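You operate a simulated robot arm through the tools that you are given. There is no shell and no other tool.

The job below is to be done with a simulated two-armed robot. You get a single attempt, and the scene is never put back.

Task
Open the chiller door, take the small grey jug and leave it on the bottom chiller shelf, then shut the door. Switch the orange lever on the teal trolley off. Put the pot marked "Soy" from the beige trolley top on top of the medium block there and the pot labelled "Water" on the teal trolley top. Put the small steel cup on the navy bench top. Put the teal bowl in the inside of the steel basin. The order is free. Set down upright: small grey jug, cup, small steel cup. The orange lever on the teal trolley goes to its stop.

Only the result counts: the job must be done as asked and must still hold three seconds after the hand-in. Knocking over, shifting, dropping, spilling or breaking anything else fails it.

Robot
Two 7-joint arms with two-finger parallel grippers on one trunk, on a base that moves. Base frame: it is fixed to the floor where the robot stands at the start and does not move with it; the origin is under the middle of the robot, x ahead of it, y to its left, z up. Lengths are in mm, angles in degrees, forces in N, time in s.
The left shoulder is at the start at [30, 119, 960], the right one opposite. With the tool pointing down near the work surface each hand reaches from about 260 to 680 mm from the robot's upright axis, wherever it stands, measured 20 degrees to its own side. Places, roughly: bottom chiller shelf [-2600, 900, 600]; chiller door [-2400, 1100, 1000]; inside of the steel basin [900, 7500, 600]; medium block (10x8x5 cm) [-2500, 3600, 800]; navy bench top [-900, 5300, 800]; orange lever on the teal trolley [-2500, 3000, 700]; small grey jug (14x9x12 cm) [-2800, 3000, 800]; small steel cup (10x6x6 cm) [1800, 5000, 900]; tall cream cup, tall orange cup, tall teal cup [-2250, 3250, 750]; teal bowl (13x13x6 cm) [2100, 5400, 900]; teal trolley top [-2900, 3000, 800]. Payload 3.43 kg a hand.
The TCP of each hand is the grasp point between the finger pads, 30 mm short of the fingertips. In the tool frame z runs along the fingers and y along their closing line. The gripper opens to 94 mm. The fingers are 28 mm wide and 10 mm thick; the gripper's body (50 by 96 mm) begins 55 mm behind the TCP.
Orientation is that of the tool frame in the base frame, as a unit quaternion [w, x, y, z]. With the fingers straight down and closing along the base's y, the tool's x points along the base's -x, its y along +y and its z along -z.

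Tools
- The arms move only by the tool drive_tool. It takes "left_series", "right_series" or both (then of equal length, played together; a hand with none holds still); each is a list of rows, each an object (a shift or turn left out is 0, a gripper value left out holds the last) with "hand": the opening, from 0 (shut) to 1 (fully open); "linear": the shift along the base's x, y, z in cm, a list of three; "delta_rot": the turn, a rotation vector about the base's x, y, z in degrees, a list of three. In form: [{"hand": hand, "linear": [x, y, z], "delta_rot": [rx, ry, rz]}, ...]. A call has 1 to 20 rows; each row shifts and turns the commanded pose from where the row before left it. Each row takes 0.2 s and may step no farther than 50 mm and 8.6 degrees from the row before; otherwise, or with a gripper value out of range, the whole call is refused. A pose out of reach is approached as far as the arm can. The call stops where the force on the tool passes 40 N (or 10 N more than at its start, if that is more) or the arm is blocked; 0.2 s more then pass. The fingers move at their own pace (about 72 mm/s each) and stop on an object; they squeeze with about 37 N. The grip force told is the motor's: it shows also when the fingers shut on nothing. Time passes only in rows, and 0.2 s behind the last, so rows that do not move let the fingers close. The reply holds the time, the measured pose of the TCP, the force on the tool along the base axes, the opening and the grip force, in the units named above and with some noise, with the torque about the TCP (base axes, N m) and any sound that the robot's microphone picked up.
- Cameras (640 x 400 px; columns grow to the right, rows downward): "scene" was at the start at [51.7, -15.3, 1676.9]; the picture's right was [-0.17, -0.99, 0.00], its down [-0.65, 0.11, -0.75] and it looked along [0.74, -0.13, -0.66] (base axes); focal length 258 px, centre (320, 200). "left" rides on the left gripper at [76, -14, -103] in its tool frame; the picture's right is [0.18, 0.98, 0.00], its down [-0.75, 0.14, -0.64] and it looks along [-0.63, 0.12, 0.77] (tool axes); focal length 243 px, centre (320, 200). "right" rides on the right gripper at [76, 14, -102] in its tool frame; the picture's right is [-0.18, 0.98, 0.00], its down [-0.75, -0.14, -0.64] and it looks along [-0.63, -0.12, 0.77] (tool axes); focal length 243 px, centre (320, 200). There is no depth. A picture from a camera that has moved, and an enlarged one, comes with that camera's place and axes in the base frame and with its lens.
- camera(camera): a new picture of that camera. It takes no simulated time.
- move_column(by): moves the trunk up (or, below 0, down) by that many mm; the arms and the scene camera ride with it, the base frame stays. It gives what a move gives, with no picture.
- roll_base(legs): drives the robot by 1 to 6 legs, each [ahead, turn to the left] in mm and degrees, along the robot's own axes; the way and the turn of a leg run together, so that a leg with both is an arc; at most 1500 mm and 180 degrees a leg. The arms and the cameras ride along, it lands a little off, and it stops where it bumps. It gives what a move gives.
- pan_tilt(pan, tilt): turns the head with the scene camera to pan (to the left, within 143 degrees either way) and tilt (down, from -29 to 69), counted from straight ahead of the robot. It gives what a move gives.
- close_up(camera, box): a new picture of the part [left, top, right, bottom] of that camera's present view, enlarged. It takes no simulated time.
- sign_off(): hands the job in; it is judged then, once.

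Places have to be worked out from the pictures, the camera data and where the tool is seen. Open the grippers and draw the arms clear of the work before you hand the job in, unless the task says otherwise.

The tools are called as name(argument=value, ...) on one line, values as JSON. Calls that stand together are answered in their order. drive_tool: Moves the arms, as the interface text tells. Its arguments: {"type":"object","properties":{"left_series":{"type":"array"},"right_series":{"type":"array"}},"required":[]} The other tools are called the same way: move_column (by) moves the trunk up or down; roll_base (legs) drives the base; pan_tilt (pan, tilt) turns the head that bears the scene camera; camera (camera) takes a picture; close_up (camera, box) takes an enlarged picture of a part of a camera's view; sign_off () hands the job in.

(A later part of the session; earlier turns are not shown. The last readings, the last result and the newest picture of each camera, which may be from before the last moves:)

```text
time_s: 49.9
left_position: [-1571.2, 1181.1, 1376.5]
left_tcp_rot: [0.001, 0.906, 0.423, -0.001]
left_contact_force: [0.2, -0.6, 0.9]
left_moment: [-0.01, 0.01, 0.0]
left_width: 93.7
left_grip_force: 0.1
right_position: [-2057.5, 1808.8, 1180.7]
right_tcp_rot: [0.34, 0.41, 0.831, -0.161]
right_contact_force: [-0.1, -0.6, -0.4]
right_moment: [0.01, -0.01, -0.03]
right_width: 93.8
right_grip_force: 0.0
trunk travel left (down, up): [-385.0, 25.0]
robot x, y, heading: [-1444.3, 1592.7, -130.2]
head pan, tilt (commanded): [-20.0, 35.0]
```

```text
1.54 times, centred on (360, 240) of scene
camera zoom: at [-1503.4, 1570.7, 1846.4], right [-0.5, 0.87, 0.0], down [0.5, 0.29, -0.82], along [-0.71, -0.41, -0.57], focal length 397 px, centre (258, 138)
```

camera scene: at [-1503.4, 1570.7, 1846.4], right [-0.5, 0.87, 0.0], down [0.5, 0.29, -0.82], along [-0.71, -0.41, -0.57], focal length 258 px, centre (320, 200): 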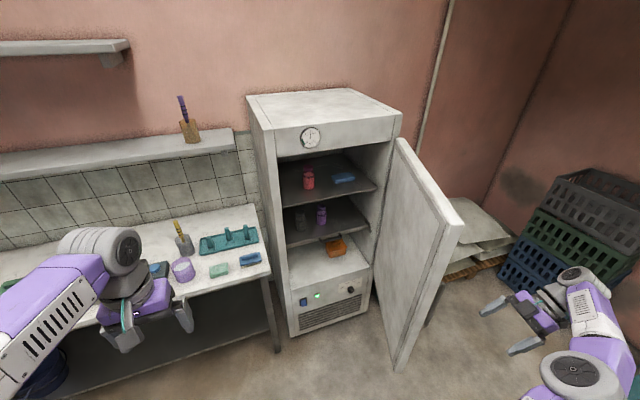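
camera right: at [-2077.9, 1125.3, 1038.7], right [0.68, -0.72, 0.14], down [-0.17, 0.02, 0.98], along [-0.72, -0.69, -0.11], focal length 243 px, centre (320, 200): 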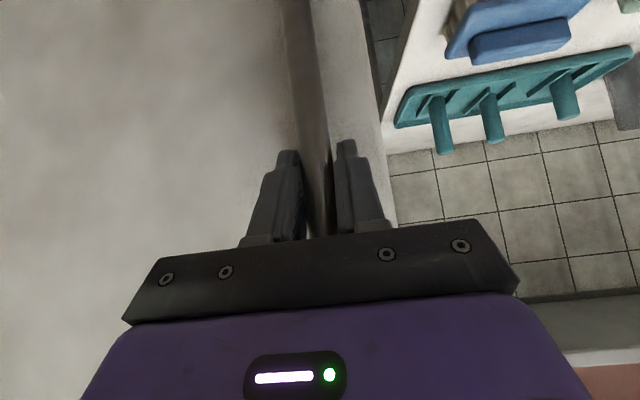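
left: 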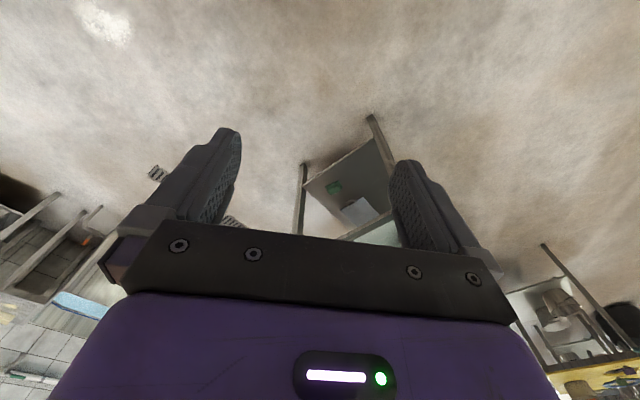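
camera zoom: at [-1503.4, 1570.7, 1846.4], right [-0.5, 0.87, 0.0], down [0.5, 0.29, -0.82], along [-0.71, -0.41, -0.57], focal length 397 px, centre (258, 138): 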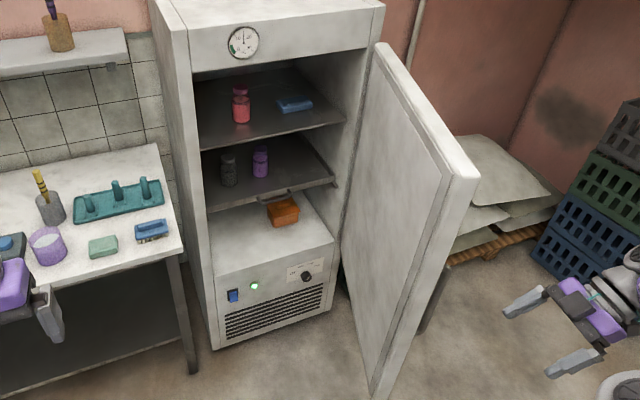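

The bottom shelf is the chiller's floor at z ≈ 597 with free room at its left front; the mid shelf is ≥220 mm above. Now I swing the right hand back in front of the robot and point it down again.

drive_tool(right_series=[{"linear": [2.2, -3.16, 0], "delta_rot": [0, 0, -7.8]}, {"linear": [2.2, -3.16, 0], "delta_rot": [0, 0, -7.8]}, {"linear": [2.2, -3.16, 0], "delta_rot": [0, 0, -7.8]}, {"linear": [2.2, -3.16, 0], "delta_rot": [0, 0, -7.8]}, {"linear": [2.2, -3.16, 0], "delta_rot": [0, 0, -7.8]}, {"linear": [2.2, -3.16, 0], "delta_rot": [0, 0, -7.8]}, {"linear": [2.2, -3.16, 0], "delta_rot": [0, 0, -7.8]}, {"linear": [2.2, -3.16, 0], "delta_rot": [0, 0, -7.8]}, {"linear": [2.2, -3.16, 0], "delta_rot": [0, 0, -7.8]}, {"linear": [2.2, -3.16, 0], "delta_rot": [0, 0, -7.8]}, {"linear": [-1.03, -1.22, 1.0], "delta_rot": [5.73, -4.84, 0]}, {"linear": [-1.03, -1.22, 1.0], "delta_rot": [5.73, -4.84, 0]}, {"linear": [-1.03, -1.22, 1.0], "delta_rot": [5.73, -4.84, 0]}, {"linear": [-1.03, -1.22, 1.0], "delta_rot": [5.73, -4.84, 0]}, {"linear": [-1.03, -1.22, 1.0], "delta_rot": [5.73, -4.84, 0]}, {"linear": [-1.03, -1.22, 1.0], "delta_rot": [5.73, -4.84, 0]}])

camera(camera="scene")

```text
time_s: 53.2
left_position: [-1572.5, 1181.8, 1375.4]
left_tcp_rot: [0.0, 0.906, 0.424, 0.001]
left_contact_force: [0.0, -0.6, 0.1]
left_moment: [-0.02, -0.01, 0.01]
left_width: 94.0
left_grip_force: 0.1
right_position: [-1964.7, 1405.4, 1260.8]
right_tcp_rot: [0.001, 0.908, 0.418, 0.01]
right_contact_force: [-0.8, 0.3, -0.5]
right_moment: [0.01, -0.02, 0.04]
right_width: 93.9
right_grip_force: 0.0
right hand out of reach, approached as far as the arm can: row 8, 9, 10
trunk travel left (down, up): [-385.0, 25.0]
robot x, y, heading: [-1441.2, 1591.2, -130.1]
head pan, tilt (commanded): [-20.0, 35.0]
```

```text
taken
camera scene: at [-1505.1, 1569.3, 1846.3], right [-0.5, 0.87, 0.0], down [0.5, 0.29, -0.82], along [-0.71, -0.41, -0.57], focal length 258 px, centre (320, 200)
```

scene: 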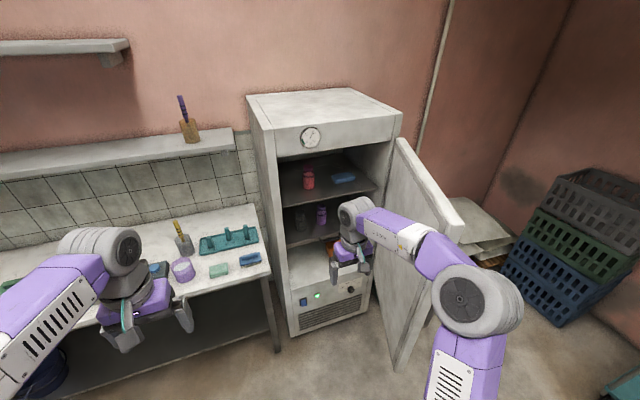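

Right hand is tucked. Next I turn right to face along the chiller front (heading 140°) so the left hand can push the door further open from its inside.

roll_base(legs=[[0, -90]])

pan_tilt(pan=30, tilt=30)

camera(camera="scene")

```text
time_s: 57.5
left_position: [-1855.3, 1718.4, 1377.0]
left_tcp_rot: [0.0, 0.939, -0.343, 0.0]
left_contact_force: [-0.1, 0.7, 0.8]
left_moment: [-0.02, 0.01, 0.0]
left_width: 93.9
left_grip_force: 0.0
right_position: [-1631.8, 2110.6, 1263.0]
right_tcp_rot: [0.007, 0.938, -0.347, 0.005]
right_contact_force: [0.1, -0.4, 1.0]
right_moment: [0.0, 0.0, -0.02]
right_width: 93.9
right_grip_force: 0.2
trunk travel left (down, up): [-385.0, 25.0]
robot x, y, heading: [-1444.1, 1593.9, 139.9]
head pan, tilt (commanded): [-20.0, 35.0]
```

```text
time_s: 58.7
left_position: [-1856.2, 1718.1, 1376.3]
left_tcp_rot: [0.0, 0.94, -0.341, 0.0]
left_contact_force: [0.4, 0.0, 0.4]
left_moment: [0.02, -0.04, -0.01]
left_width: 94.0
left_grip_force: 0.0
right_position: [-1631.2, 2110.2, 1262.6]
right_tcp_rot: [0.006, 0.938, -0.347, 0.005]
right_contact_force: [0.4, 0.6, -0.3]
right_moment: [0.0, -0.03, -0.01]
right_width: 94.1
right_grip_force: 0.1
trunk travel left (down, up): [-385.0, 25.0]
robot x, y, heading: [-1443.6, 1592.4, 139.9]
head pan, tilt (commanded): [30.0, 30.0]
```

```text
taken
camera scene: at [-1512.6, 1588.3, 1854.2], right [0.17, 0.98, 0.0], down [0.49, -0.09, -0.87], along [-0.85, 0.15, -0.5], focal length 258 px, centre (320, 200)
```

scene: 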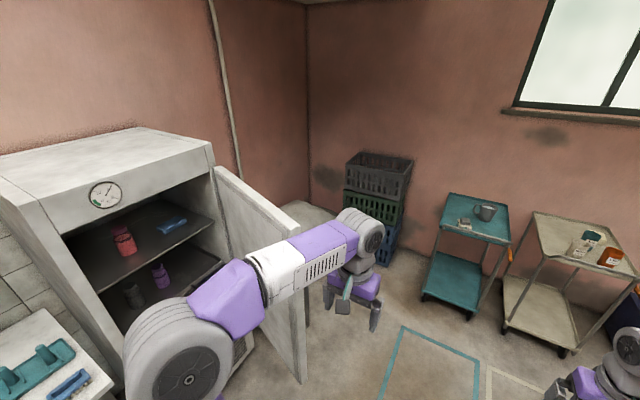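

I'll shut the left hand, lower it to z ≈ 1226 and reach it 260 mm to the left, so it points into the gap inside the door.

drive_tool(left_series=[{"hand": 0, "linear": [-2.79, -3.31, -2.5]}, {"hand": 0, "linear": [-2.79, -3.31, -2.5]}, {"hand": 0, "linear": [-2.79, -3.31, -2.5]}, {"hand": 0, "linear": [-2.79, -3.31, -2.5]}, {"hand": 0, "linear": [-2.79, -3.31, -2.5]}, {"hand": 0, "linear": [-2.79, -3.31, -2.5]}])

camera(camera="scene")

```text
time_s: 60.1
left_position: [-2024.6, 1518.1, 1224.0]
left_tcp_rot: [-0.001, 0.94, -0.343, 0.0]
left_contact_force: [0.0, -0.3, -0.1]
left_moment: [0.01, -0.01, 0.04]
left_width: 0.0
left_grip_force: 33.4
right_position: [-1632.2, 2111.4, 1263.3]
right_tcp_rot: [0.007, 0.938, -0.347, 0.006]
right_contact_force: [0.0, 0.7, -0.1]
right_moment: [-0.01, -0.02, 0.01]
right_width: 94.0
right_grip_force: 0.1
trunk travel left (down, up): [-385.0, 25.0]
robot x, y, heading: [-1445.2, 1589.6, 139.9]
head pan, tilt (commanded): [30.0, 30.0]
```

```text
taken
camera scene: at [-1514.6, 1587.2, 1854.1], right [0.17, 0.98, 0.0], down [0.49, -0.09, -0.87], along [-0.85, 0.15, -0.5], focal length 258 px, centre (320, 200)
```

scene: 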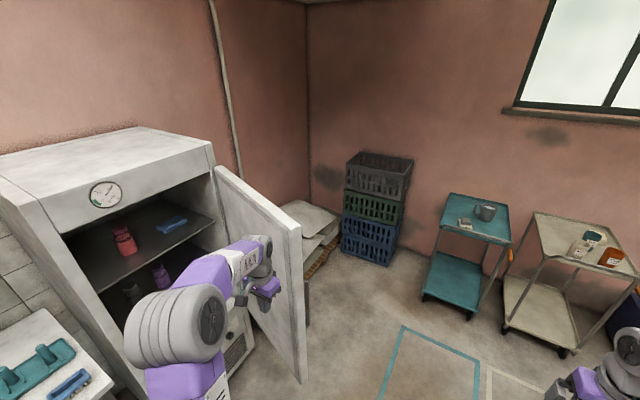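

The left hand is inside the door's arc. I'll drive ahead 300 mm, letting the hand push the door open.

roll_base(legs=[[300, 0]])

camera(camera="scene")

```text
time_s: 62.1
left_position: [-2252.8, 1709.8, 1226.3]
left_tcp_rot: [0.001, 0.94, -0.341, 0.0]
left_contact_force: [-0.4, -0.5, -0.6]
left_moment: [-0.04, -0.01, 0.02]
left_width: 0.1
left_grip_force: 33.3
right_position: [-1861.3, 2303.6, 1263.2]
right_tcp_rot: [0.006, 0.938, -0.347, 0.005]
right_contact_force: [0.1, -0.8, -0.5]
right_moment: [-0.02, -0.06, -0.03]
right_width: 94.1
right_grip_force: 0.1
trunk travel left (down, up): [-385.0, 25.0]
robot x, y, heading: [-1673.6, 1783.4, 139.9]
head pan, tilt (commanded): [30.0, 30.0]
```

```text
taken
camera scene: at [-1742.1, 1780.8, 1854.2], right [0.17, 0.98, 0.0], down [0.49, -0.09, -0.87], along [-0.85, 0.15, -0.5], focal length 258 px, centre (320, 200)
```

scene: 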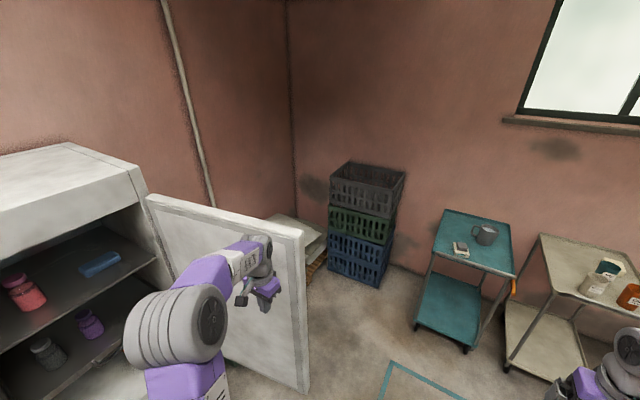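

The door is near 90°. I'll push another 170 mm toward ~108°.

roll_base(legs=[[170, 0]])

camera(camera="scene")

```text
time_s: 63.6
left_position: [-2381.8, 1818.0, 1225.9]
left_tcp_rot: [0.0, 0.94, -0.341, 0.0]
left_contact_force: [0.3, 0.5, -0.4]
left_moment: [0.01, 0.01, 0.02]
left_width: 0.0
left_grip_force: 33.2
right_position: [-1989.7, 2410.9, 1263.1]
right_tcp_rot: [0.006, 0.938, -0.347, 0.005]
right_contact_force: [0.8, -0.2, -0.1]
right_moment: [0.01, -0.02, -0.03]
right_width: 93.9
right_grip_force: 0.0
trunk travel left (down, up): [-385.0, 25.0]
robot x, y, heading: [-1809.8, 1892.8, 140.0]
head pan, tilt (commanded): [30.0, 30.0]
```

```text
taken
camera scene: at [-1870.3, 1888.3, 1854.2], right [0.17, 0.98, 0.0], down [0.49, -0.09, -0.87], along [-0.85, 0.15, -0.5], focal length 258 px, centre (320, 200)
```

scene: 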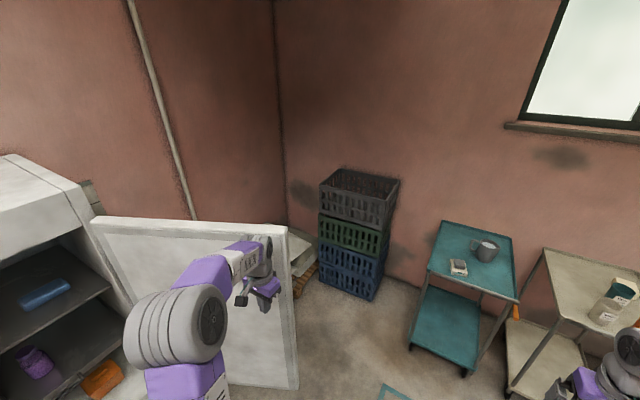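

The door now stands past 100° and the way to the trolleys is free. Let me enlarge the trolleys from here.

close_up(camera="scene", box=[400, 200, 560, 380])

pan_tilt(pan=-10, tilt=25)

camera(camera="scene")

```text
2.22 times, centred on (480, 290) of scene
camera zoom: at [-1870.3, 1888.3, 1854.2], right [0.17, 0.98, 0.0], down [0.49, -0.09, -0.87], along [-0.85, 0.15, -0.5], focal length 573 px, centre (-36, 0)
```

zoom: 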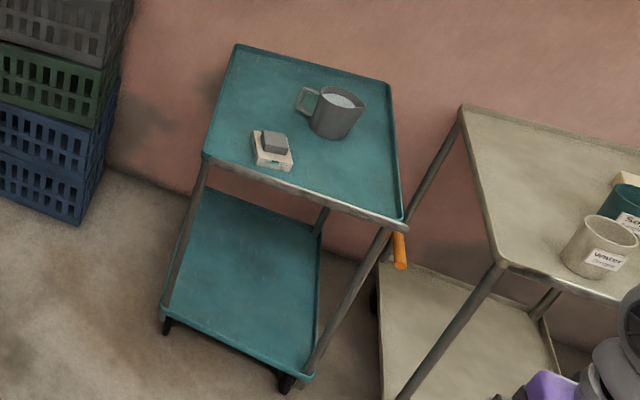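

```text
time_s: 64.6
left_position: [-2382.8, 1818.2, 1225.5]
left_tcp_rot: [0.0, 0.94, -0.341, 0.0]
left_contact_force: [1.0, 0.2, 0.0]
left_moment: [-0.03, 0.04, 0.04]
left_width: 0.0
left_grip_force: 33.1
right_position: [-1989.2, 2411.4, 1262.7]
right_tcp_rot: [0.006, 0.938, -0.347, 0.005]
right_contact_force: [0.4, 0.1, 1.1]
right_moment: [0.02, -0.03, -0.04]
right_width: 94.1
right_grip_force: 0.0
trunk travel left (down, up): [-385.0, 25.0]
robot x, y, heading: [-1804.7, 1895.4, 140.1]
head pan, tilt (commanded): [-10.0, 25.0]
```

```text
taken
camera scene: at [-1841.1, 1943.6, 1862.1], right [0.77, 0.64, 0.0], down [0.27, -0.32, -0.91], along [-0.58, 0.69, -0.42], focal length 258 px, centre (320, 200)
```

scene: 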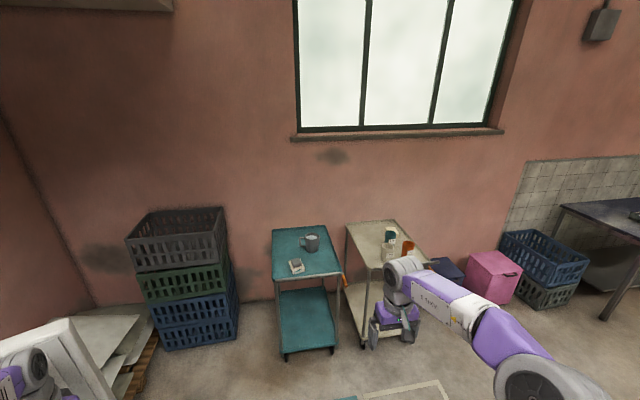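

The cream cup seems to be labelled "Water", the teal one starts with "S". I'll draw the left hand back from the door to its carry place.

drive_tool(left_series=[{"hand": 0, "linear": [2.79, 3.31, 0]}, {"hand": 0, "linear": [2.79, 3.31, 0]}, {"hand": 0, "linear": [2.79, 3.31, 0]}, {"hand": 1, "linear": [2.79, 3.31, 0]}, {"hand": 1, "linear": [2.79, 3.31, 0]}, {"hand": 1, "linear": [2.79, 3.31, 0]}])

roll_base(legs=[[0, -35], [750, 0], [0, 35]])

pan_tilt(pan=0, tilt=38)

camera(camera="scene")

```text
time_s: 66.0
left_position: [-2214.2, 2017.3, 1224.7]
left_tcp_rot: [0.0, 0.94, -0.341, -0.001]
left_contact_force: [-0.3, -0.3, -0.1]
left_moment: [0.04, 0.0, 0.04]
left_width: 94.2
left_grip_force: 0.1
right_position: [-1989.7, 2412.0, 1263.4]
right_tcp_rot: [0.007, 0.938, -0.348, 0.005]
right_contact_force: [0.0, 0.4, -0.4]
right_moment: [-0.03, -0.03, 0.01]
right_width: 94.0
right_grip_force: 0.1
trunk travel left (down, up): [-385.0, 25.0]
robot x, y, heading: [-1806.6, 1892.3, 140.1]
head pan, tilt (commanded): [-10.0, 25.0]
```

```text
time_s: 73.5
left_position: [-2415.2, 2744.9, 1225.4]
left_tcp_rot: [-0.001, 0.942, -0.335, 0.0]
left_contact_force: [0.6, 0.2, -0.3]
left_moment: [0.02, -0.06, 0.01]
left_width: 94.4
left_grip_force: 0.0
right_position: [-2194.9, 3141.9, 1263.1]
right_tcp_rot: [0.007, 0.94, -0.341, 0.005]
right_contact_force: [0.2, 0.2, 0.0]
right_moment: [0.01, -0.01, 0.01]
right_width: 94.0
right_grip_force: 0.0
trunk travel left (down, up): [-385.0, 25.0]
robot x, y, heading: [-2006.1, 2630.5, 140.6]
head pan, tilt (commanded): [-10.0, 25.0]
```

```text
time_s: 74.2
left_position: [-2415.0, 2745.4, 1225.5]
left_tcp_rot: [0.0, 0.942, -0.336, 0.0]
left_contact_force: [0.2, -0.5, 0.7]
left_moment: [0.01, 0.02, 0.01]
left_width: 94.1
left_grip_force: 0.0
right_position: [-2194.1, 3143.6, 1262.3]
right_tcp_rot: [0.007, 0.94, -0.341, 0.005]
right_contact_force: [0.8, 0.7, 0.9]
right_moment: [-0.01, -0.01, -0.02]
right_width: 94.0
right_grip_force: 0.1
trunk travel left (down, up): [-385.0, 25.0]
robot x, y, heading: [-2005.0, 2624.2, 140.8]
head pan, tilt (commanded): [0.0, 38.0]
```

```text
taken
camera scene: at [-2047.8, 2661.4, 1841.9], right [0.63, 0.77, 0.0], down [0.48, -0.39, -0.79], along [-0.61, 0.5, -0.62], focal length 258 px, centre (320, 200)
```

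scene: 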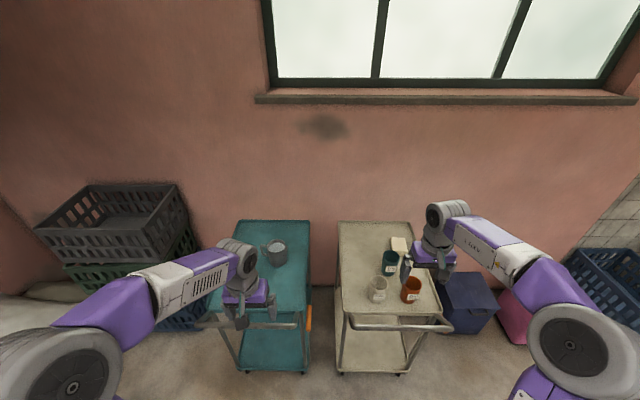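

Both trolleys are straight ahead. I'll enlarge the beige trolley to read the labels and find the block, and the teal trolley's right front post for the lever.

close_up(camera="scene", box=[340, 215, 460, 345])

close_up(camera="scene", box=[200, 210, 340, 385])

close_up(camera="scene", box=[285, 290, 335, 345])

```text
3.08 times, centred on (400, 280) of scene
camera zoom: at [-2047.8, 2661.4, 1841.9], right [0.63, 0.77, 0.0], down [0.48, -0.39, -0.79], along [-0.61, 0.5, -0.62], focal length 794 px, centre (74, -46)
```

zoom: 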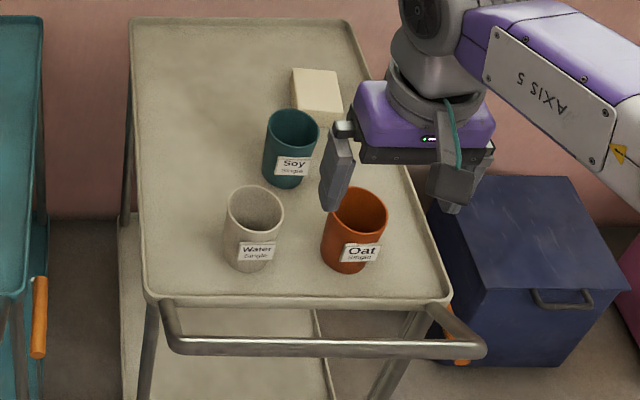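

```text
2.29 times, centred on (270, 298) of scene
camera zoom: at [-2047.8, 2661.4, 1841.9], right [0.63, 0.77, 0.0], down [0.48, -0.39, -0.79], along [-0.61, 0.5, -0.62], focal length 590 px, centre (434, -23)
```

zoom: 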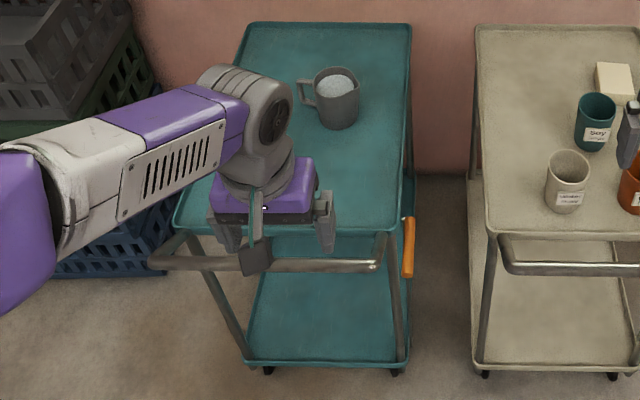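

```text
7.27 times, centred on (310, 318) of scene
camera zoom: at [-2047.8, 2661.4, 1841.9], right [0.63, 0.77, 0.0], down [0.48, -0.39, -0.79], along [-0.61, 0.5, -0.62], focal length 1876 px, centre (393, -654)
```

zoom: 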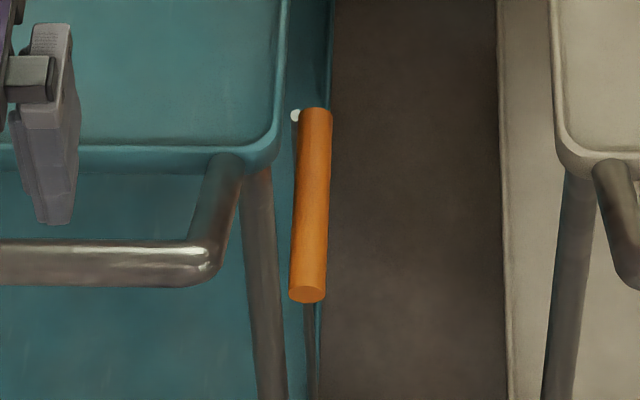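

Labels read: cream cup "Water", teal cup "Soy", orange cup "Oat"; the cream block stands behind the Soy cup. The orange lever points horizontally toward me from its pivot near [-2550, 3011, 760]. I'll look down to see the robot's own base before going nearer.

pan_tilt(pan=0, tilt=69)

camera(camera="scene")

```text
time_s: 75.2
left_position: [-2415.9, 2744.6, 1225.9]
left_tcp_rot: [0.0, 0.942, -0.336, 0.001]
left_contact_force: [0.0, 0.4, -0.8]
left_moment: [0.02, 0.0, 0.03]
left_width: 94.0
left_grip_force: 0.0
right_position: [-2196.0, 3143.2, 1263.5]
right_tcp_rot: [0.007, 0.94, -0.341, 0.005]
right_contact_force: [0.2, -0.8, -0.3]
right_moment: [0.02, 0.01, 0.01]
right_width: 94.0
right_grip_force: 0.1
trunk travel left (down, up): [-385.0, 25.0]
robot x, y, heading: [-2005.4, 2627.2, 140.8]
head pan, tilt (commanded): [0.0, 68.8]
```

```text
taken
camera scene: at [-2024.4, 2642.1, 1802.7], right [0.63, 0.77, 0.0], down [0.72, -0.59, -0.36], along [-0.28, 0.23, -0.93], focal length 258 px, centre (320, 200)
```

scene: 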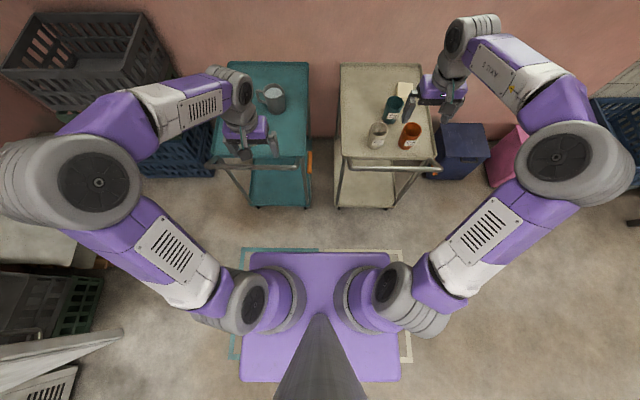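

The base seems roughly 0.6 m long and 0.8 m wide, so I shouldn't rotate close to the trolleys. I'll back up, shift sideways to the beige trolley's line, come straight in, and lower the trunk back by 160 mm.

roll_base(legs=[[-150, 0], [0, -60], [280, 0], [0, 59.5]])

move_column(by=-160)

pan_tilt(pan=0, tilt=45)

camera(camera="scene")

```text
time_s: 83.4
left_position: [-2254.2, 2934.2, 1224.9]
left_tcp_rot: [0.001, 0.94, -0.34, 0.0]
left_contact_force: [0.2, 0.7, 0.1]
left_moment: [0.02, -0.01, 0.05]
left_width: 94.2
left_grip_force: 0.0
right_position: [-2027.8, 3328.0, 1263.4]
right_tcp_rot: [0.007, 0.939, -0.345, 0.006]
right_contact_force: [0.4, 0.2, 0.5]
right_moment: [0.02, -0.02, 0.02]
right_width: 93.9
right_grip_force: 0.1
trunk travel left (down, up): [-385.0, 25.0]
robot x, y, heading: [-1840.9, 2810.5, 140.0]
head pan, tilt (commanded): [0.0, 68.8]
```

```text
time_s: 85.3
left_position: [-2253.0, 2932.9, 1065.8]
left_tcp_rot: [0.001, 0.94, -0.341, 0.001]
left_contact_force: [0.3, 1.0, 0.3]
left_moment: [-0.01, 0.01, 0.04]
left_width: 93.9
left_grip_force: 0.0
right_position: [-2029.7, 3329.0, 1102.8]
right_tcp_rot: [0.007, 0.938, -0.345, 0.005]
right_contact_force: [-0.3, 0.0, 0.8]
right_moment: [-0.02, -0.03, 0.02]
right_width: 93.9
right_grip_force: 0.2
trunk travel left (down, up): [-225.0, 185.0]
robot x, y, heading: [-1841.1, 2808.8, 139.7]
head pan, tilt (commanded): [0.0, 68.8]
```

```text
time_s: 86.2
left_position: [-2254.1, 2933.0, 1066.0]
left_tcp_rot: [0.0, 0.94, -0.34, 0.0]
left_contact_force: [0.2, -0.5, -0.2]
left_moment: [0.0, -0.02, 0.0]
left_width: 94.0
left_grip_force: 0.0
right_position: [-2029.4, 3329.2, 1103.4]
right_tcp_rot: [0.007, 0.939, -0.345, 0.005]
right_contact_force: [-0.1, -0.4, -0.5]
right_moment: [0.01, 0.01, 0.02]
right_width: 94.1
right_grip_force: 0.1
trunk travel left (down, up): [-225.0, 185.0]
robot x, y, heading: [-1837.3, 2816.2, 140.2]
head pan, tilt (commanded): [0.0, 45.0]
```

```text
taken
camera scene: at [-1882.0, 2842.6, 1671.5], right [0.64, 0.77, 0.0], down [0.54, -0.45, -0.71], along [-0.54, 0.45, -0.71], focal length 258 px, centre (320, 200)
```

scene: 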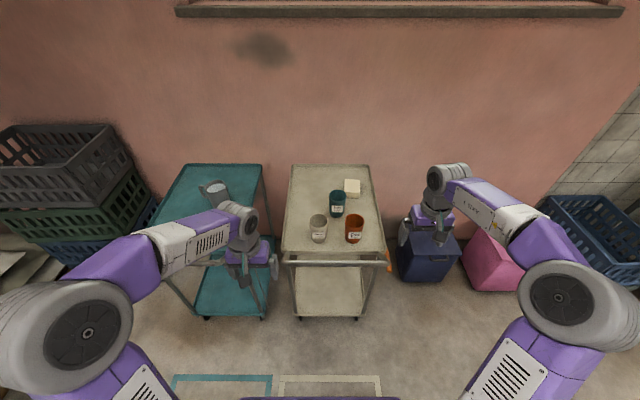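

In line with the beige trolley. I'll drive straight in 240 mm and look again.

roll_base(legs=[[240, 0]])

camera(camera="scene")

camera(camera="right")

camera(camera="left")

```text
time_s: 87.9
left_position: [-2440.2, 3087.7, 1065.5]
left_tcp_rot: [0.0, 0.941, -0.339, 0.001]
left_contact_force: [-0.6, 0.5, 0.0]
left_moment: [-0.02, 0.02, -0.01]
left_width: 94.0
left_grip_force: 0.1
right_position: [-2215.7, 3482.3, 1102.2]
right_tcp_rot: [0.006, 0.939, -0.344, 0.005]
right_contact_force: [0.0, 0.0, -0.4]
right_moment: [-0.02, 0.0, 0.01]
right_width: 94.1
right_grip_force: 0.0
trunk travel left (down, up): [-225.0, 185.0]
robot x, y, heading: [-2023.3, 2965.2, 140.4]
head pan, tilt (commanded): [0.0, 45.0]
```

```text
taken
camera scene: at [-2067.9, 2997.4, 1671.5], right [0.64, 0.77, 0.0], down [0.54, -0.45, -0.71], along [-0.54, 0.45, -0.71], focal length 258 px, centre (320, 200)
```

scene: 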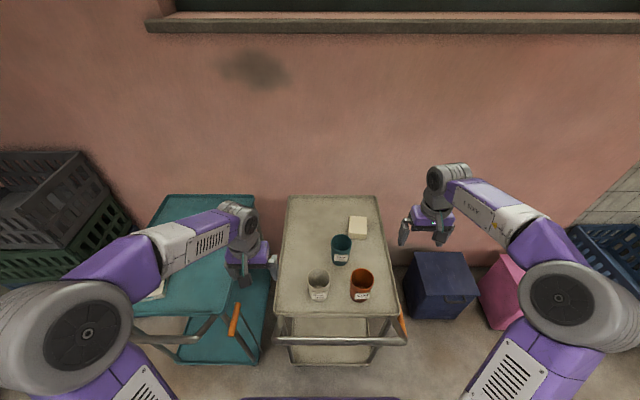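

```text
taken
camera right: at [-2167.7, 3424.8, 1205.7], right [-0.78, -0.63, 0.01], down [-0.49, 0.61, 0.63], along [-0.4, 0.49, -0.78], focal length 243 px, centre (320, 200)
```

right: 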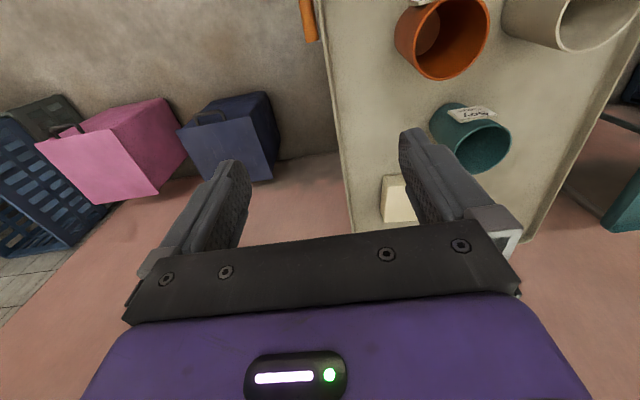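

```text
taken
camera left: at [-2371.3, 3049.1, 1169.1], right [-0.48, -0.87, 0.0], down [-0.67, 0.37, 0.64], along [-0.56, 0.31, -0.77], focal length 243 px, centre (320, 200)
```

left: 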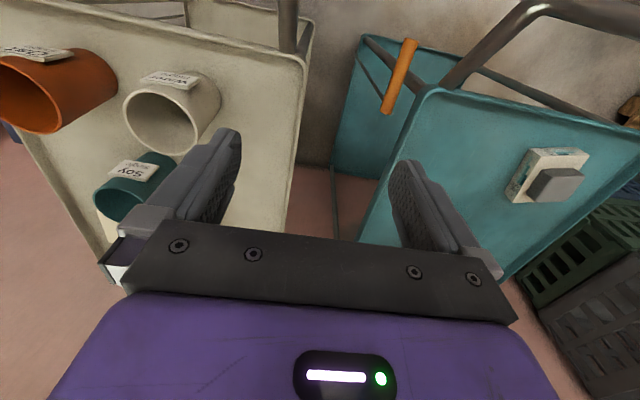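

Everything is consistent: Water ≈ (u 3911), Soy further back, Oat beside; rims at z ≈ 910, tray at z ≈ 824. The block is ~740 mm ahead, so I'll roll in another 60 mm (base front still ~60 mm from the lower shelf).

roll_base(legs=[[60, 0]])

pan_tilt(pan=0, tilt=50)

close_up(camera="scene", box=[240, 150, 440, 350])

```text
time_s: 88.9
left_position: [-2485.0, 3124.4, 1064.8]
left_tcp_rot: [0.0, 0.941, -0.338, 0.001]
left_contact_force: [-0.4, -0.8, -0.2]
left_moment: [-0.02, -0.05, -0.02]
left_width: 94.3
left_grip_force: 0.1
right_position: [-2261.3, 3520.4, 1101.9]
right_tcp_rot: [0.007, 0.938, -0.345, 0.006]
right_contact_force: [-0.3, 0.5, -0.6]
right_moment: [0.01, -0.04, -0.01]
right_width: 94.0
right_grip_force: 0.0
trunk travel left (down, up): [-225.0, 185.0]
robot x, y, heading: [-2072.1, 3004.2, 140.2]
head pan, tilt (commanded): [0.0, 45.0]
```

```text
time_s: 89.6
left_position: [-2483.4, 3124.4, 1065.7]
left_tcp_rot: [0.0, 0.941, -0.338, 0.0]
left_contact_force: [0.0, 0.4, -0.6]
left_moment: [0.01, -0.01, 0.01]
left_width: 93.8
left_grip_force: 0.0
right_position: [-2261.0, 3519.9, 1104.2]
right_tcp_rot: [0.006, 0.939, -0.344, 0.005]
right_contact_force: [0.3, -0.5, -1.0]
right_moment: [-0.03, 0.01, 0.02]
right_width: 93.9
right_grip_force: 0.0
trunk travel left (down, up): [-225.0, 185.0]
robot x, y, heading: [-2073.7, 3004.4, 140.2]
head pan, tilt (commanded): [0.0, 50.0]
```

```text
2.00 times, centred on (340, 250) of scene
camera zoom: at [-2109.1, 3031.7, 1664.7], right [0.64, 0.77, 0.0], down [0.59, -0.49, -0.64], along [-0.49, 0.41, -0.77], focal length 516 px, centre (280, 100)
```

zoom: 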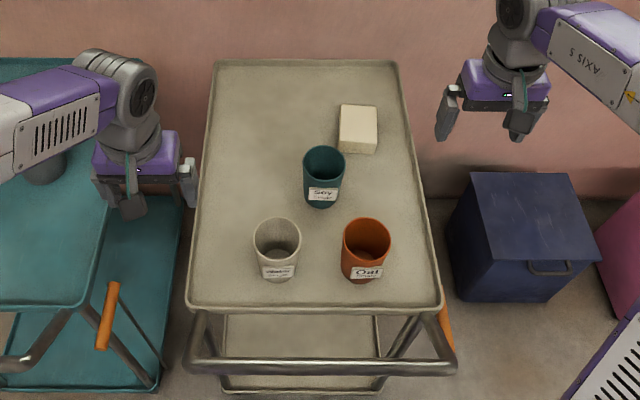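

Refined: Soy cup at about uv (4044, 1060), rim z ≈ 917, ~73 mm wide; block centre (4166, 1136) with top z ≈ 874. I bring the open right hand over the Soy cup and lower it to z ≈ 1000 for a check.

drive_tool(right_series=[{"hand": 1, "linear": [-3.47, -2.42, 0]}, {"linear": [-3.47, -2.42, 0]}, {"linear": [-3.47, -2.42, 0]}, {"linear": [-3.47, -2.42, 0]}, {"linear": [-3.47, -2.42, 0]}, {"linear": [0, 0, -5]}, {"linear": [0, 0, -4]}, {"linear": [0, 0, 0]}])

camera(camera="right")

close_up(camera="scene", box=[240, 150, 440, 350])

```text
time_s: 91.4
left_position: [-2484.3, 3123.6, 1065.6]
left_tcp_rot: [0.001, 0.941, -0.338, 0.0]
left_contact_force: [0.6, 0.0, 0.0]
left_moment: [0.04, 0.0, -0.02]
left_width: 94.1
left_grip_force: 0.0
right_position: [-2433.8, 3398.9, 1013.6]
right_tcp_rot: [0.007, 0.939, -0.344, 0.005]
right_contact_force: [0.1, -0.2, -0.5]
right_moment: [-0.01, 0.01, 0.0]
right_width: 94.0
right_grip_force: 0.0
trunk travel left (down, up): [-225.0, 185.0]
robot x, y, heading: [-2067.8, 3003.4, 140.4]
head pan, tilt (commanded): [0.0, 50.0]
```

```text
taken
camera right: at [-2386.0, 3341.0, 1115.7], right [-0.78, -0.63, 0.01], down [-0.49, 0.6, 0.63], along [-0.4, 0.49, -0.78], focal length 243 px, centre (320, 200)
```

right: 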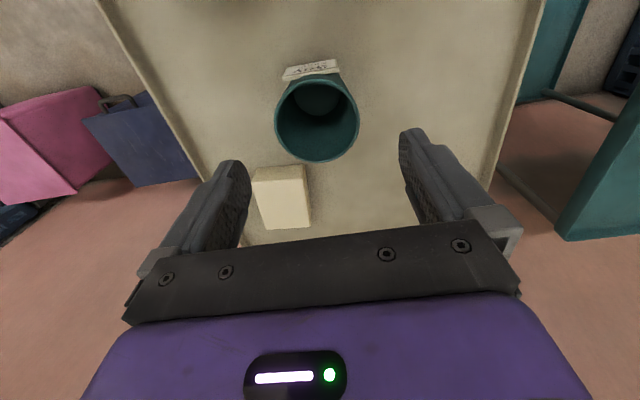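

```text
2.00 times, centred on (340, 250) of scene
camera zoom: at [-2109.0, 3031.8, 1664.7], right [0.64, 0.77, 0.0], down [0.59, -0.49, -0.64], along [-0.49, 0.41, -0.77], focal length 516 px, centre (280, 100)
```

zoom: 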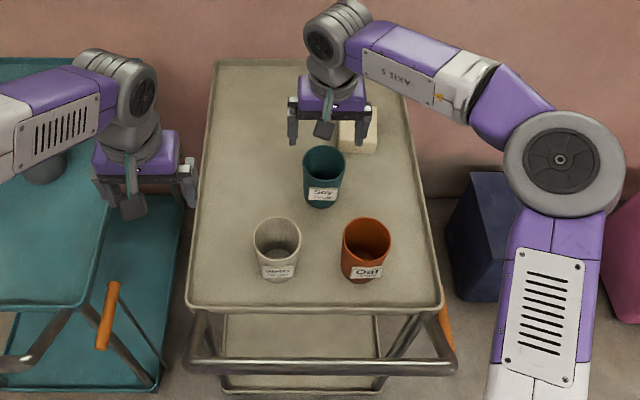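

The cup's mouth lies within ~4 mm of the hand's axis. I lower the hand to z ≈ 880 around the Soy cup and close.

drive_tool(right_series=[{"hand": 1, "linear": [0.1, 0.35, -4.4]}, {"linear": [0, 0, -4.5]}, {"linear": [0, 0, -4.4]}, {"hand": 0, "linear": [0, 0, 0]}, {"hand": 0}, {"hand": 0}, {"hand": 0}])

camera(camera="right")

```text
time_s: 93.0
left_position: [-2484.0, 3124.5, 1066.1]
left_tcp_rot: [0.0, 0.941, -0.339, 0.0]
left_contact_force: [0.6, 0.5, -0.6]
left_moment: [-0.01, -0.02, 0.0]
left_width: 94.1
left_grip_force: 0.0
right_position: [-2433.4, 3401.7, 880.4]
right_tcp_rot: [0.007, 0.939, -0.344, 0.006]
right_contact_force: [0.4, 0.3, 0.0]
right_moment: [-0.02, 0.0, -0.05]
right_width: 75.5
right_grip_force: 36.9
trunk travel left (down, up): [-225.0, 185.0]
robot x, y, heading: [-2066.8, 3000.7, 140.3]
head pan, tilt (commanded): [0.0, 50.0]
```

```text
taken
camera right: at [-2385.9, 3344.5, 982.2], right [-0.78, -0.63, 0.01], down [-0.49, 0.6, 0.63], along [-0.4, 0.49, -0.78], focal length 243 px, centre (320, 200)
```

right: 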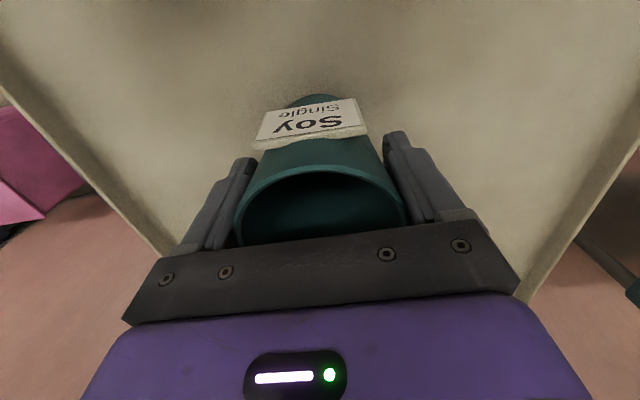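

The Soy cup is held (75.5 mm). I'll lift it 90 mm and carry it over the block.

drive_tool(right_series=[{"hand": 0, "linear": [0, 0, 3]}, {"linear": [0, 0, 3]}, {"linear": [0, 0, 3]}, {"linear": [-1.55, 4.45, 0]}, {"linear": [-1.55, 4.45, 0]}, {"linear": [-1.55, 4.45, 0]}, {"linear": [0, 0, 0]}])

camera(camera="right")

close_up(camera="scene", box=[280, 150, 440, 250])

```text
time_s: 94.6
left_position: [-2483.6, 3124.6, 1065.9]
left_tcp_rot: [0.0, 0.941, -0.339, 0.0]
left_contact_force: [0.5, -1.5, -0.2]
left_moment: [-0.04, 0.01, 0.02]
left_width: 93.9
left_grip_force: 0.2
right_position: [-2473.6, 3528.0, 970.7]
right_tcp_rot: [0.007, 0.939, -0.344, 0.006]
right_contact_force: [0.6, -0.3, -1.2]
right_moment: [-0.02, -0.02, 0.0]
right_width: 75.6
right_grip_force: 36.9
right hand out of reach, approached as far as the arm can: row 6
trunk travel left (down, up): [-225.0, 185.0]
robot x, y, heading: [-2072.4, 2999.2, 140.6]
head pan, tilt (commanded): [0.0, 50.0]
```

```text
taken
camera right: at [-2425.6, 3469.9, 1073.5], right [-0.78, -0.63, 0.01], down [-0.49, 0.6, 0.63], along [-0.4, 0.49, -0.78], focal length 243 px, centre (320, 200)
```

right: 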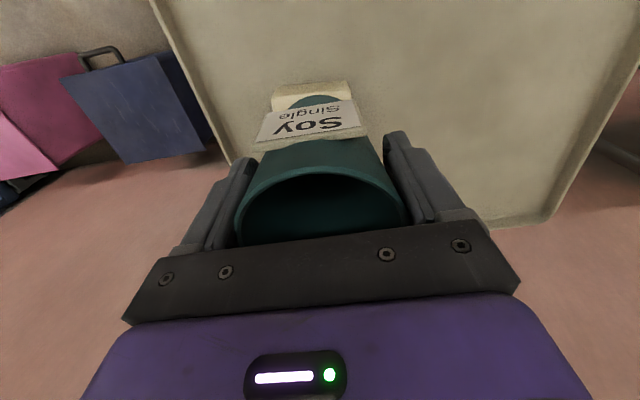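

```text
4.00 times, centred on (360, 200) of scene
camera zoom: at [-2108.3, 3032.2, 1664.7], right [0.64, 0.77, 0.0], down [0.59, -0.49, -0.64], along [-0.49, 0.41, -0.77], focal length 1032 px, centre (160, 200)
```

zoom: 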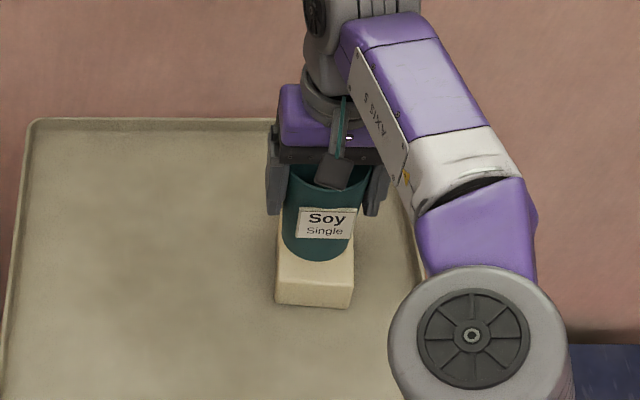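

The reach just runs out: the cup sits ~25 mm short of the block's centre. Raising the trunk 100 mm gives the arm more horizontal reach; then I come forward 25 mm and down again.

move_column(by=100)

drive_tool(right_series=[{"hand": 0, "linear": [-0.9, 0.8, -3.3]}, {"linear": [-1.0, 0.8, -3.3]}, {"linear": [0, 0, -3.3]}, {"linear": [0, 0, -1.5]}, {"linear": [0, 0, 0]}])

camera(camera="right")

close_up(camera="scene", box=[280, 170, 440, 300])

```text
time_s: 95.9
left_position: [-2485.8, 3124.2, 1164.6]
left_tcp_rot: [-0.001, 0.941, -0.339, 0.001]
left_contact_force: [0.5, -0.5, 0.1]
left_moment: [-0.01, 0.01, 0.03]
left_width: 94.1
left_grip_force: 0.2
right_position: [-2473.9, 3527.9, 1069.9]
right_tcp_rot: [0.007, 0.939, -0.344, 0.005]
right_contact_force: [-0.5, 0.0, -1.2]
right_moment: [-0.02, 0.01, 0.01]
right_width: 75.4
right_grip_force: 37.2
trunk travel left (down, up): [-325.0, 85.0]
robot x, y, heading: [-2071.9, 3007.6, 140.3]
head pan, tilt (commanded): [0.0, 50.0]
```

```text
time_s: 97.1
left_position: [-2483.1, 3123.6, 1165.1]
left_tcp_rot: [0.0, 0.941, -0.338, 0.0]
left_contact_force: [0.5, 0.6, -0.6]
left_moment: [-0.01, -0.01, 0.0]
left_width: 94.1
left_grip_force: 0.0
right_position: [-2478.3, 3527.6, 977.4]
right_tcp_rot: [0.007, 0.939, -0.345, 0.005]
right_contact_force: [0.0, -0.8, -1.1]
right_moment: [0.01, 0.04, 0.02]
right_width: 75.6
right_grip_force: 37.8
right hand out of reach, approached as far as the arm can: row 1, 2
trunk travel left (down, up): [-325.0, 85.0]
robot x, y, heading: [-2072.1, 3002.9, 140.2]
head pan, tilt (commanded): [0.0, 50.0]
```

```text
taken
camera right: at [-2430.2, 3469.8, 1080.2], right [-0.78, -0.63, 0.01], down [-0.49, 0.6, 0.63], along [-0.4, 0.49, -0.78], focal length 243 px, centre (320, 200)
```

right: 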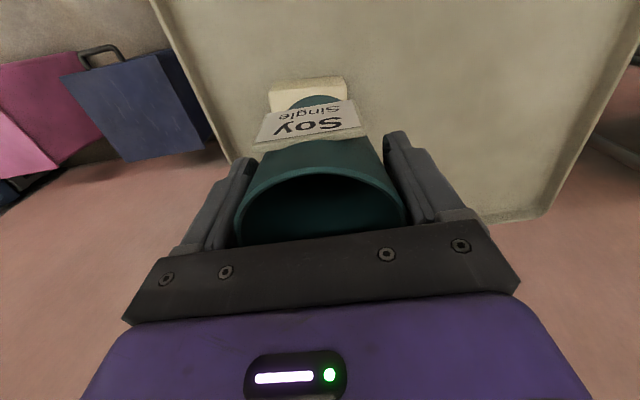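

```text
3.08 times, centred on (360, 235) of scene
camera zoom: at [-2109.6, 3031.7, 1764.7], right [0.64, 0.77, 0.0], down [0.59, -0.49, -0.64], along [-0.49, 0.41, -0.77], focal length 794 px, centre (197, 92)
```

zoom: 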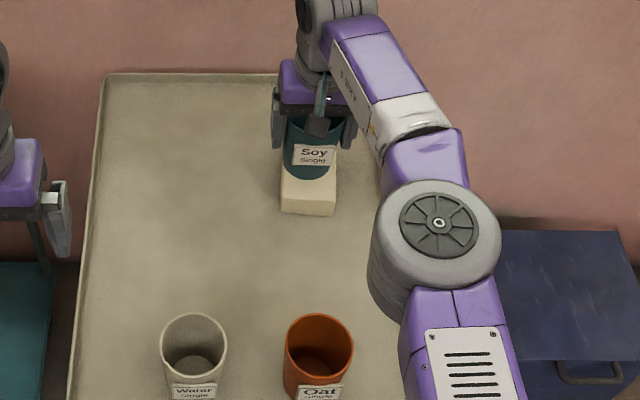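

Those steps were refused while the hand was still high. I retry the forward shift now at the lower height.

drive_tool(right_series=[{"hand": 0, "linear": [-0.75, 0.65, -1.0]}, {"linear": [-0.75, 0.65, -1.0]}, {"linear": [0, 0, 0]}])

close_up(camera="scene", box=[310, 180, 410, 260])

```text
time_s: 97.9
left_position: [-2484.3, 3124.8, 1164.9]
left_tcp_rot: [0.0, 0.941, -0.339, 0.0]
left_contact_force: [-0.6, -0.1, -0.5]
left_moment: [0.0, 0.0, 0.03]
left_width: 94.3
left_grip_force: 0.0
right_position: [-2478.9, 3526.7, 967.2]
right_tcp_rot: [0.006, 0.939, -0.344, 0.005]
right_contact_force: [-0.1, 0.5, -0.1]
right_moment: [-0.03, -0.03, -0.01]
right_width: 75.6
right_grip_force: 37.1
right hand out of reach, approached as far as the arm can: row 1, 2
trunk travel left (down, up): [-325.0, 85.0]
robot x, y, heading: [-2072.0, 3004.2, 140.3]
head pan, tilt (commanded): [0.0, 50.0]
```

```text
5.00 times, centred on (360, 220) of scene
camera zoom: at [-2109.4, 3031.9, 1764.6], right [0.64, 0.77, 0.0], down [0.59, -0.49, -0.64], along [-0.49, 0.41, -0.77], focal length 1290 px, centre (120, 100)
```

zoom: 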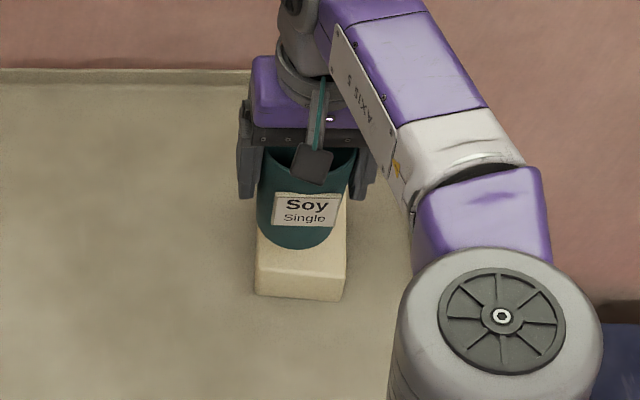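

The horizontal reach is the limit. I'll check the clearance between my base front and the trolley's lower shelf before rolling a little closer.

pan_tilt(pan=0, tilt=69)

camera(camera="scene")

```text
time_s: 98.7
left_position: [-2483.9, 3123.7, 1165.4]
left_tcp_rot: [0.0, 0.941, -0.339, 0.0]
left_contact_force: [-1.3, -0.1, 0.3]
left_moment: [0.0, -0.01, -0.01]
left_width: 94.2
left_grip_force: 0.0
right_position: [-2478.9, 3527.3, 969.1]
right_tcp_rot: [0.007, 0.939, -0.344, 0.004]
right_contact_force: [-0.6, 0.1, 1.0]
right_moment: [-0.01, 0.02, -0.01]
right_width: 75.4
right_grip_force: 36.9
trunk travel left (down, up): [-325.0, 85.0]
robot x, y, heading: [-2073.7, 3002.4, 140.3]
head pan, tilt (commanded): [0.0, 68.8]
```

```text
taken
camera scene: at [-2093.2, 3018.5, 1742.7], right [0.64, 0.77, 0.0], down [0.72, -0.6, -0.36], along [-0.28, 0.23, -0.93], focal length 258 px, centre (320, 200)
```

scene: 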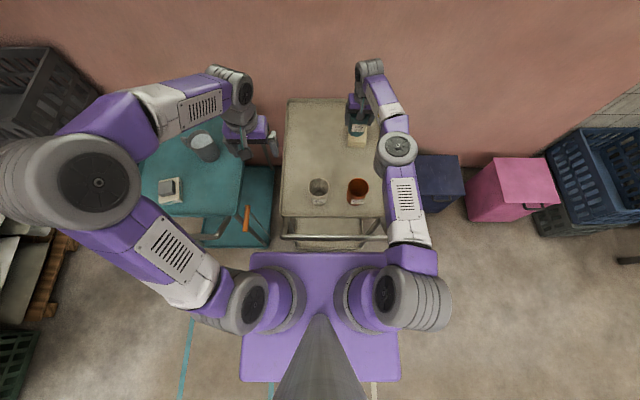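

close_up(camera="scene", box=[220, 180, 420, 290])

```text
3.20 times, centred on (320, 235) of scene
camera zoom: at [-2093.2, 3018.5, 1742.7], right [0.64, 0.77, 0.0], down [0.72, -0.6, -0.36], along [-0.28, 0.23, -0.93], focal length 825 px, centre (320, 88)
```

zoom: 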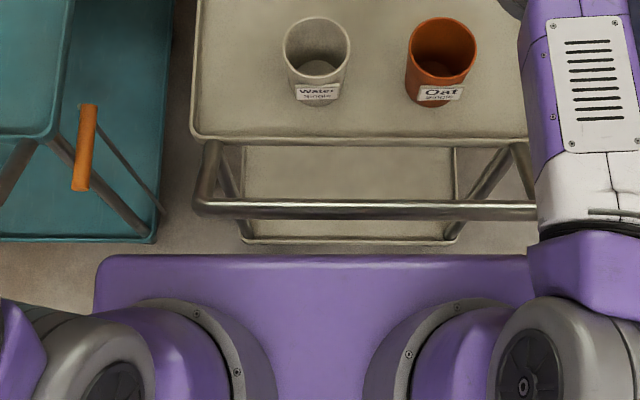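

The lower shelf is ~25+ mm from my base, so I stay put; the block's centre recomputes to about (4171, 1137), so the cup at (4160, 1131) is near enough to its middle. I lower it to just above the block's top (expected contact at TCP z ≈ 930).

drive_tool(right_series=[{"hand": 0, "linear": [0, 0, -1.5]}, {"linear": [0, 0, -1.5]}, {"linear": [0, 0, -0.5]}, {"linear": [0, 0, 0]}])

pan_tilt(pan=-8, tilt=45)

camera(camera="right")

close_up(camera="scene", box=[260, 150, 380, 250])

```text
time_s: 99.7
left_position: [-2483.6, 3123.9, 1166.2]
left_tcp_rot: [0.001, 0.941, -0.338, 0.0]
left_contact_force: [-0.3, -0.2, -0.9]
left_moment: [0.03, 0.0, 0.0]
left_width: 93.9
left_grip_force: 0.1
right_position: [-2478.3, 3525.7, 931.7]
right_tcp_rot: [0.007, 0.939, -0.344, 0.006]
right_contact_force: [0.3, -0.8, -0.7]
right_moment: [0.0, -0.01, 0.0]
right_width: 75.5
right_grip_force: 37.3
trunk travel left (down, up): [-325.0, 85.0]
robot x, y, heading: [-2070.8, 3002.6, 140.3]
head pan, tilt (commanded): [0.0, 68.8]
```

```text
time_s: 100.6
left_position: [-2484.7, 3123.7, 1165.0]
left_tcp_rot: [0.0, 0.941, -0.338, 0.0]
left_contact_force: [0.5, 0.5, 0.1]
left_moment: [0.04, -0.01, -0.01]
left_width: 94.1
left_grip_force: 0.2
right_position: [-2477.9, 3525.8, 931.7]
right_tcp_rot: [0.006, 0.939, -0.345, 0.006]
right_contact_force: [-1.2, 0.8, -0.1]
right_moment: [-0.02, 0.03, -0.03]
right_width: 75.4
right_grip_force: 36.9
trunk travel left (down, up): [-325.0, 85.0]
robot x, y, heading: [-2070.7, 3004.7, 140.1]
head pan, tilt (commanded): [-8.0, 45.0]
```

```text
taken
camera right: at [-2430.3, 3467.7, 1035.3], right [-0.78, -0.63, 0.0], down [-0.49, 0.6, 0.63], along [-0.4, 0.49, -0.78], focal length 243 px, centre (320, 200)
```

right: 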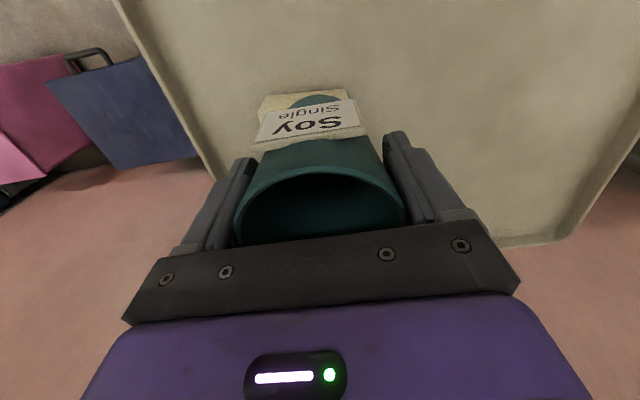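

```text
4.00 times, centred on (320, 200) of scene
camera zoom: at [-2104.9, 3042.9, 1771.5], right [0.74, 0.67, 0.0], down [0.48, -0.52, -0.71], along [-0.48, 0.52, -0.71], focal length 1032 px, centre (320, 200)
```

zoom: 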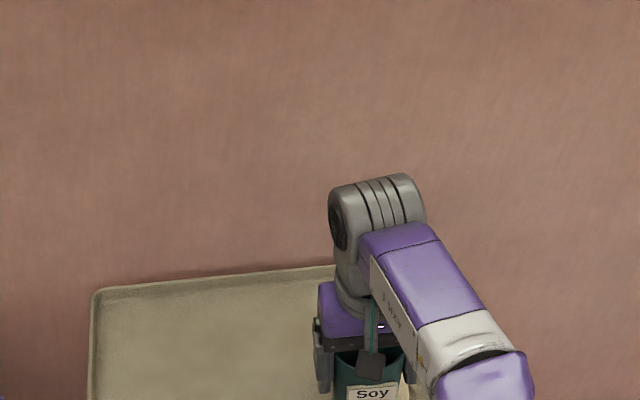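

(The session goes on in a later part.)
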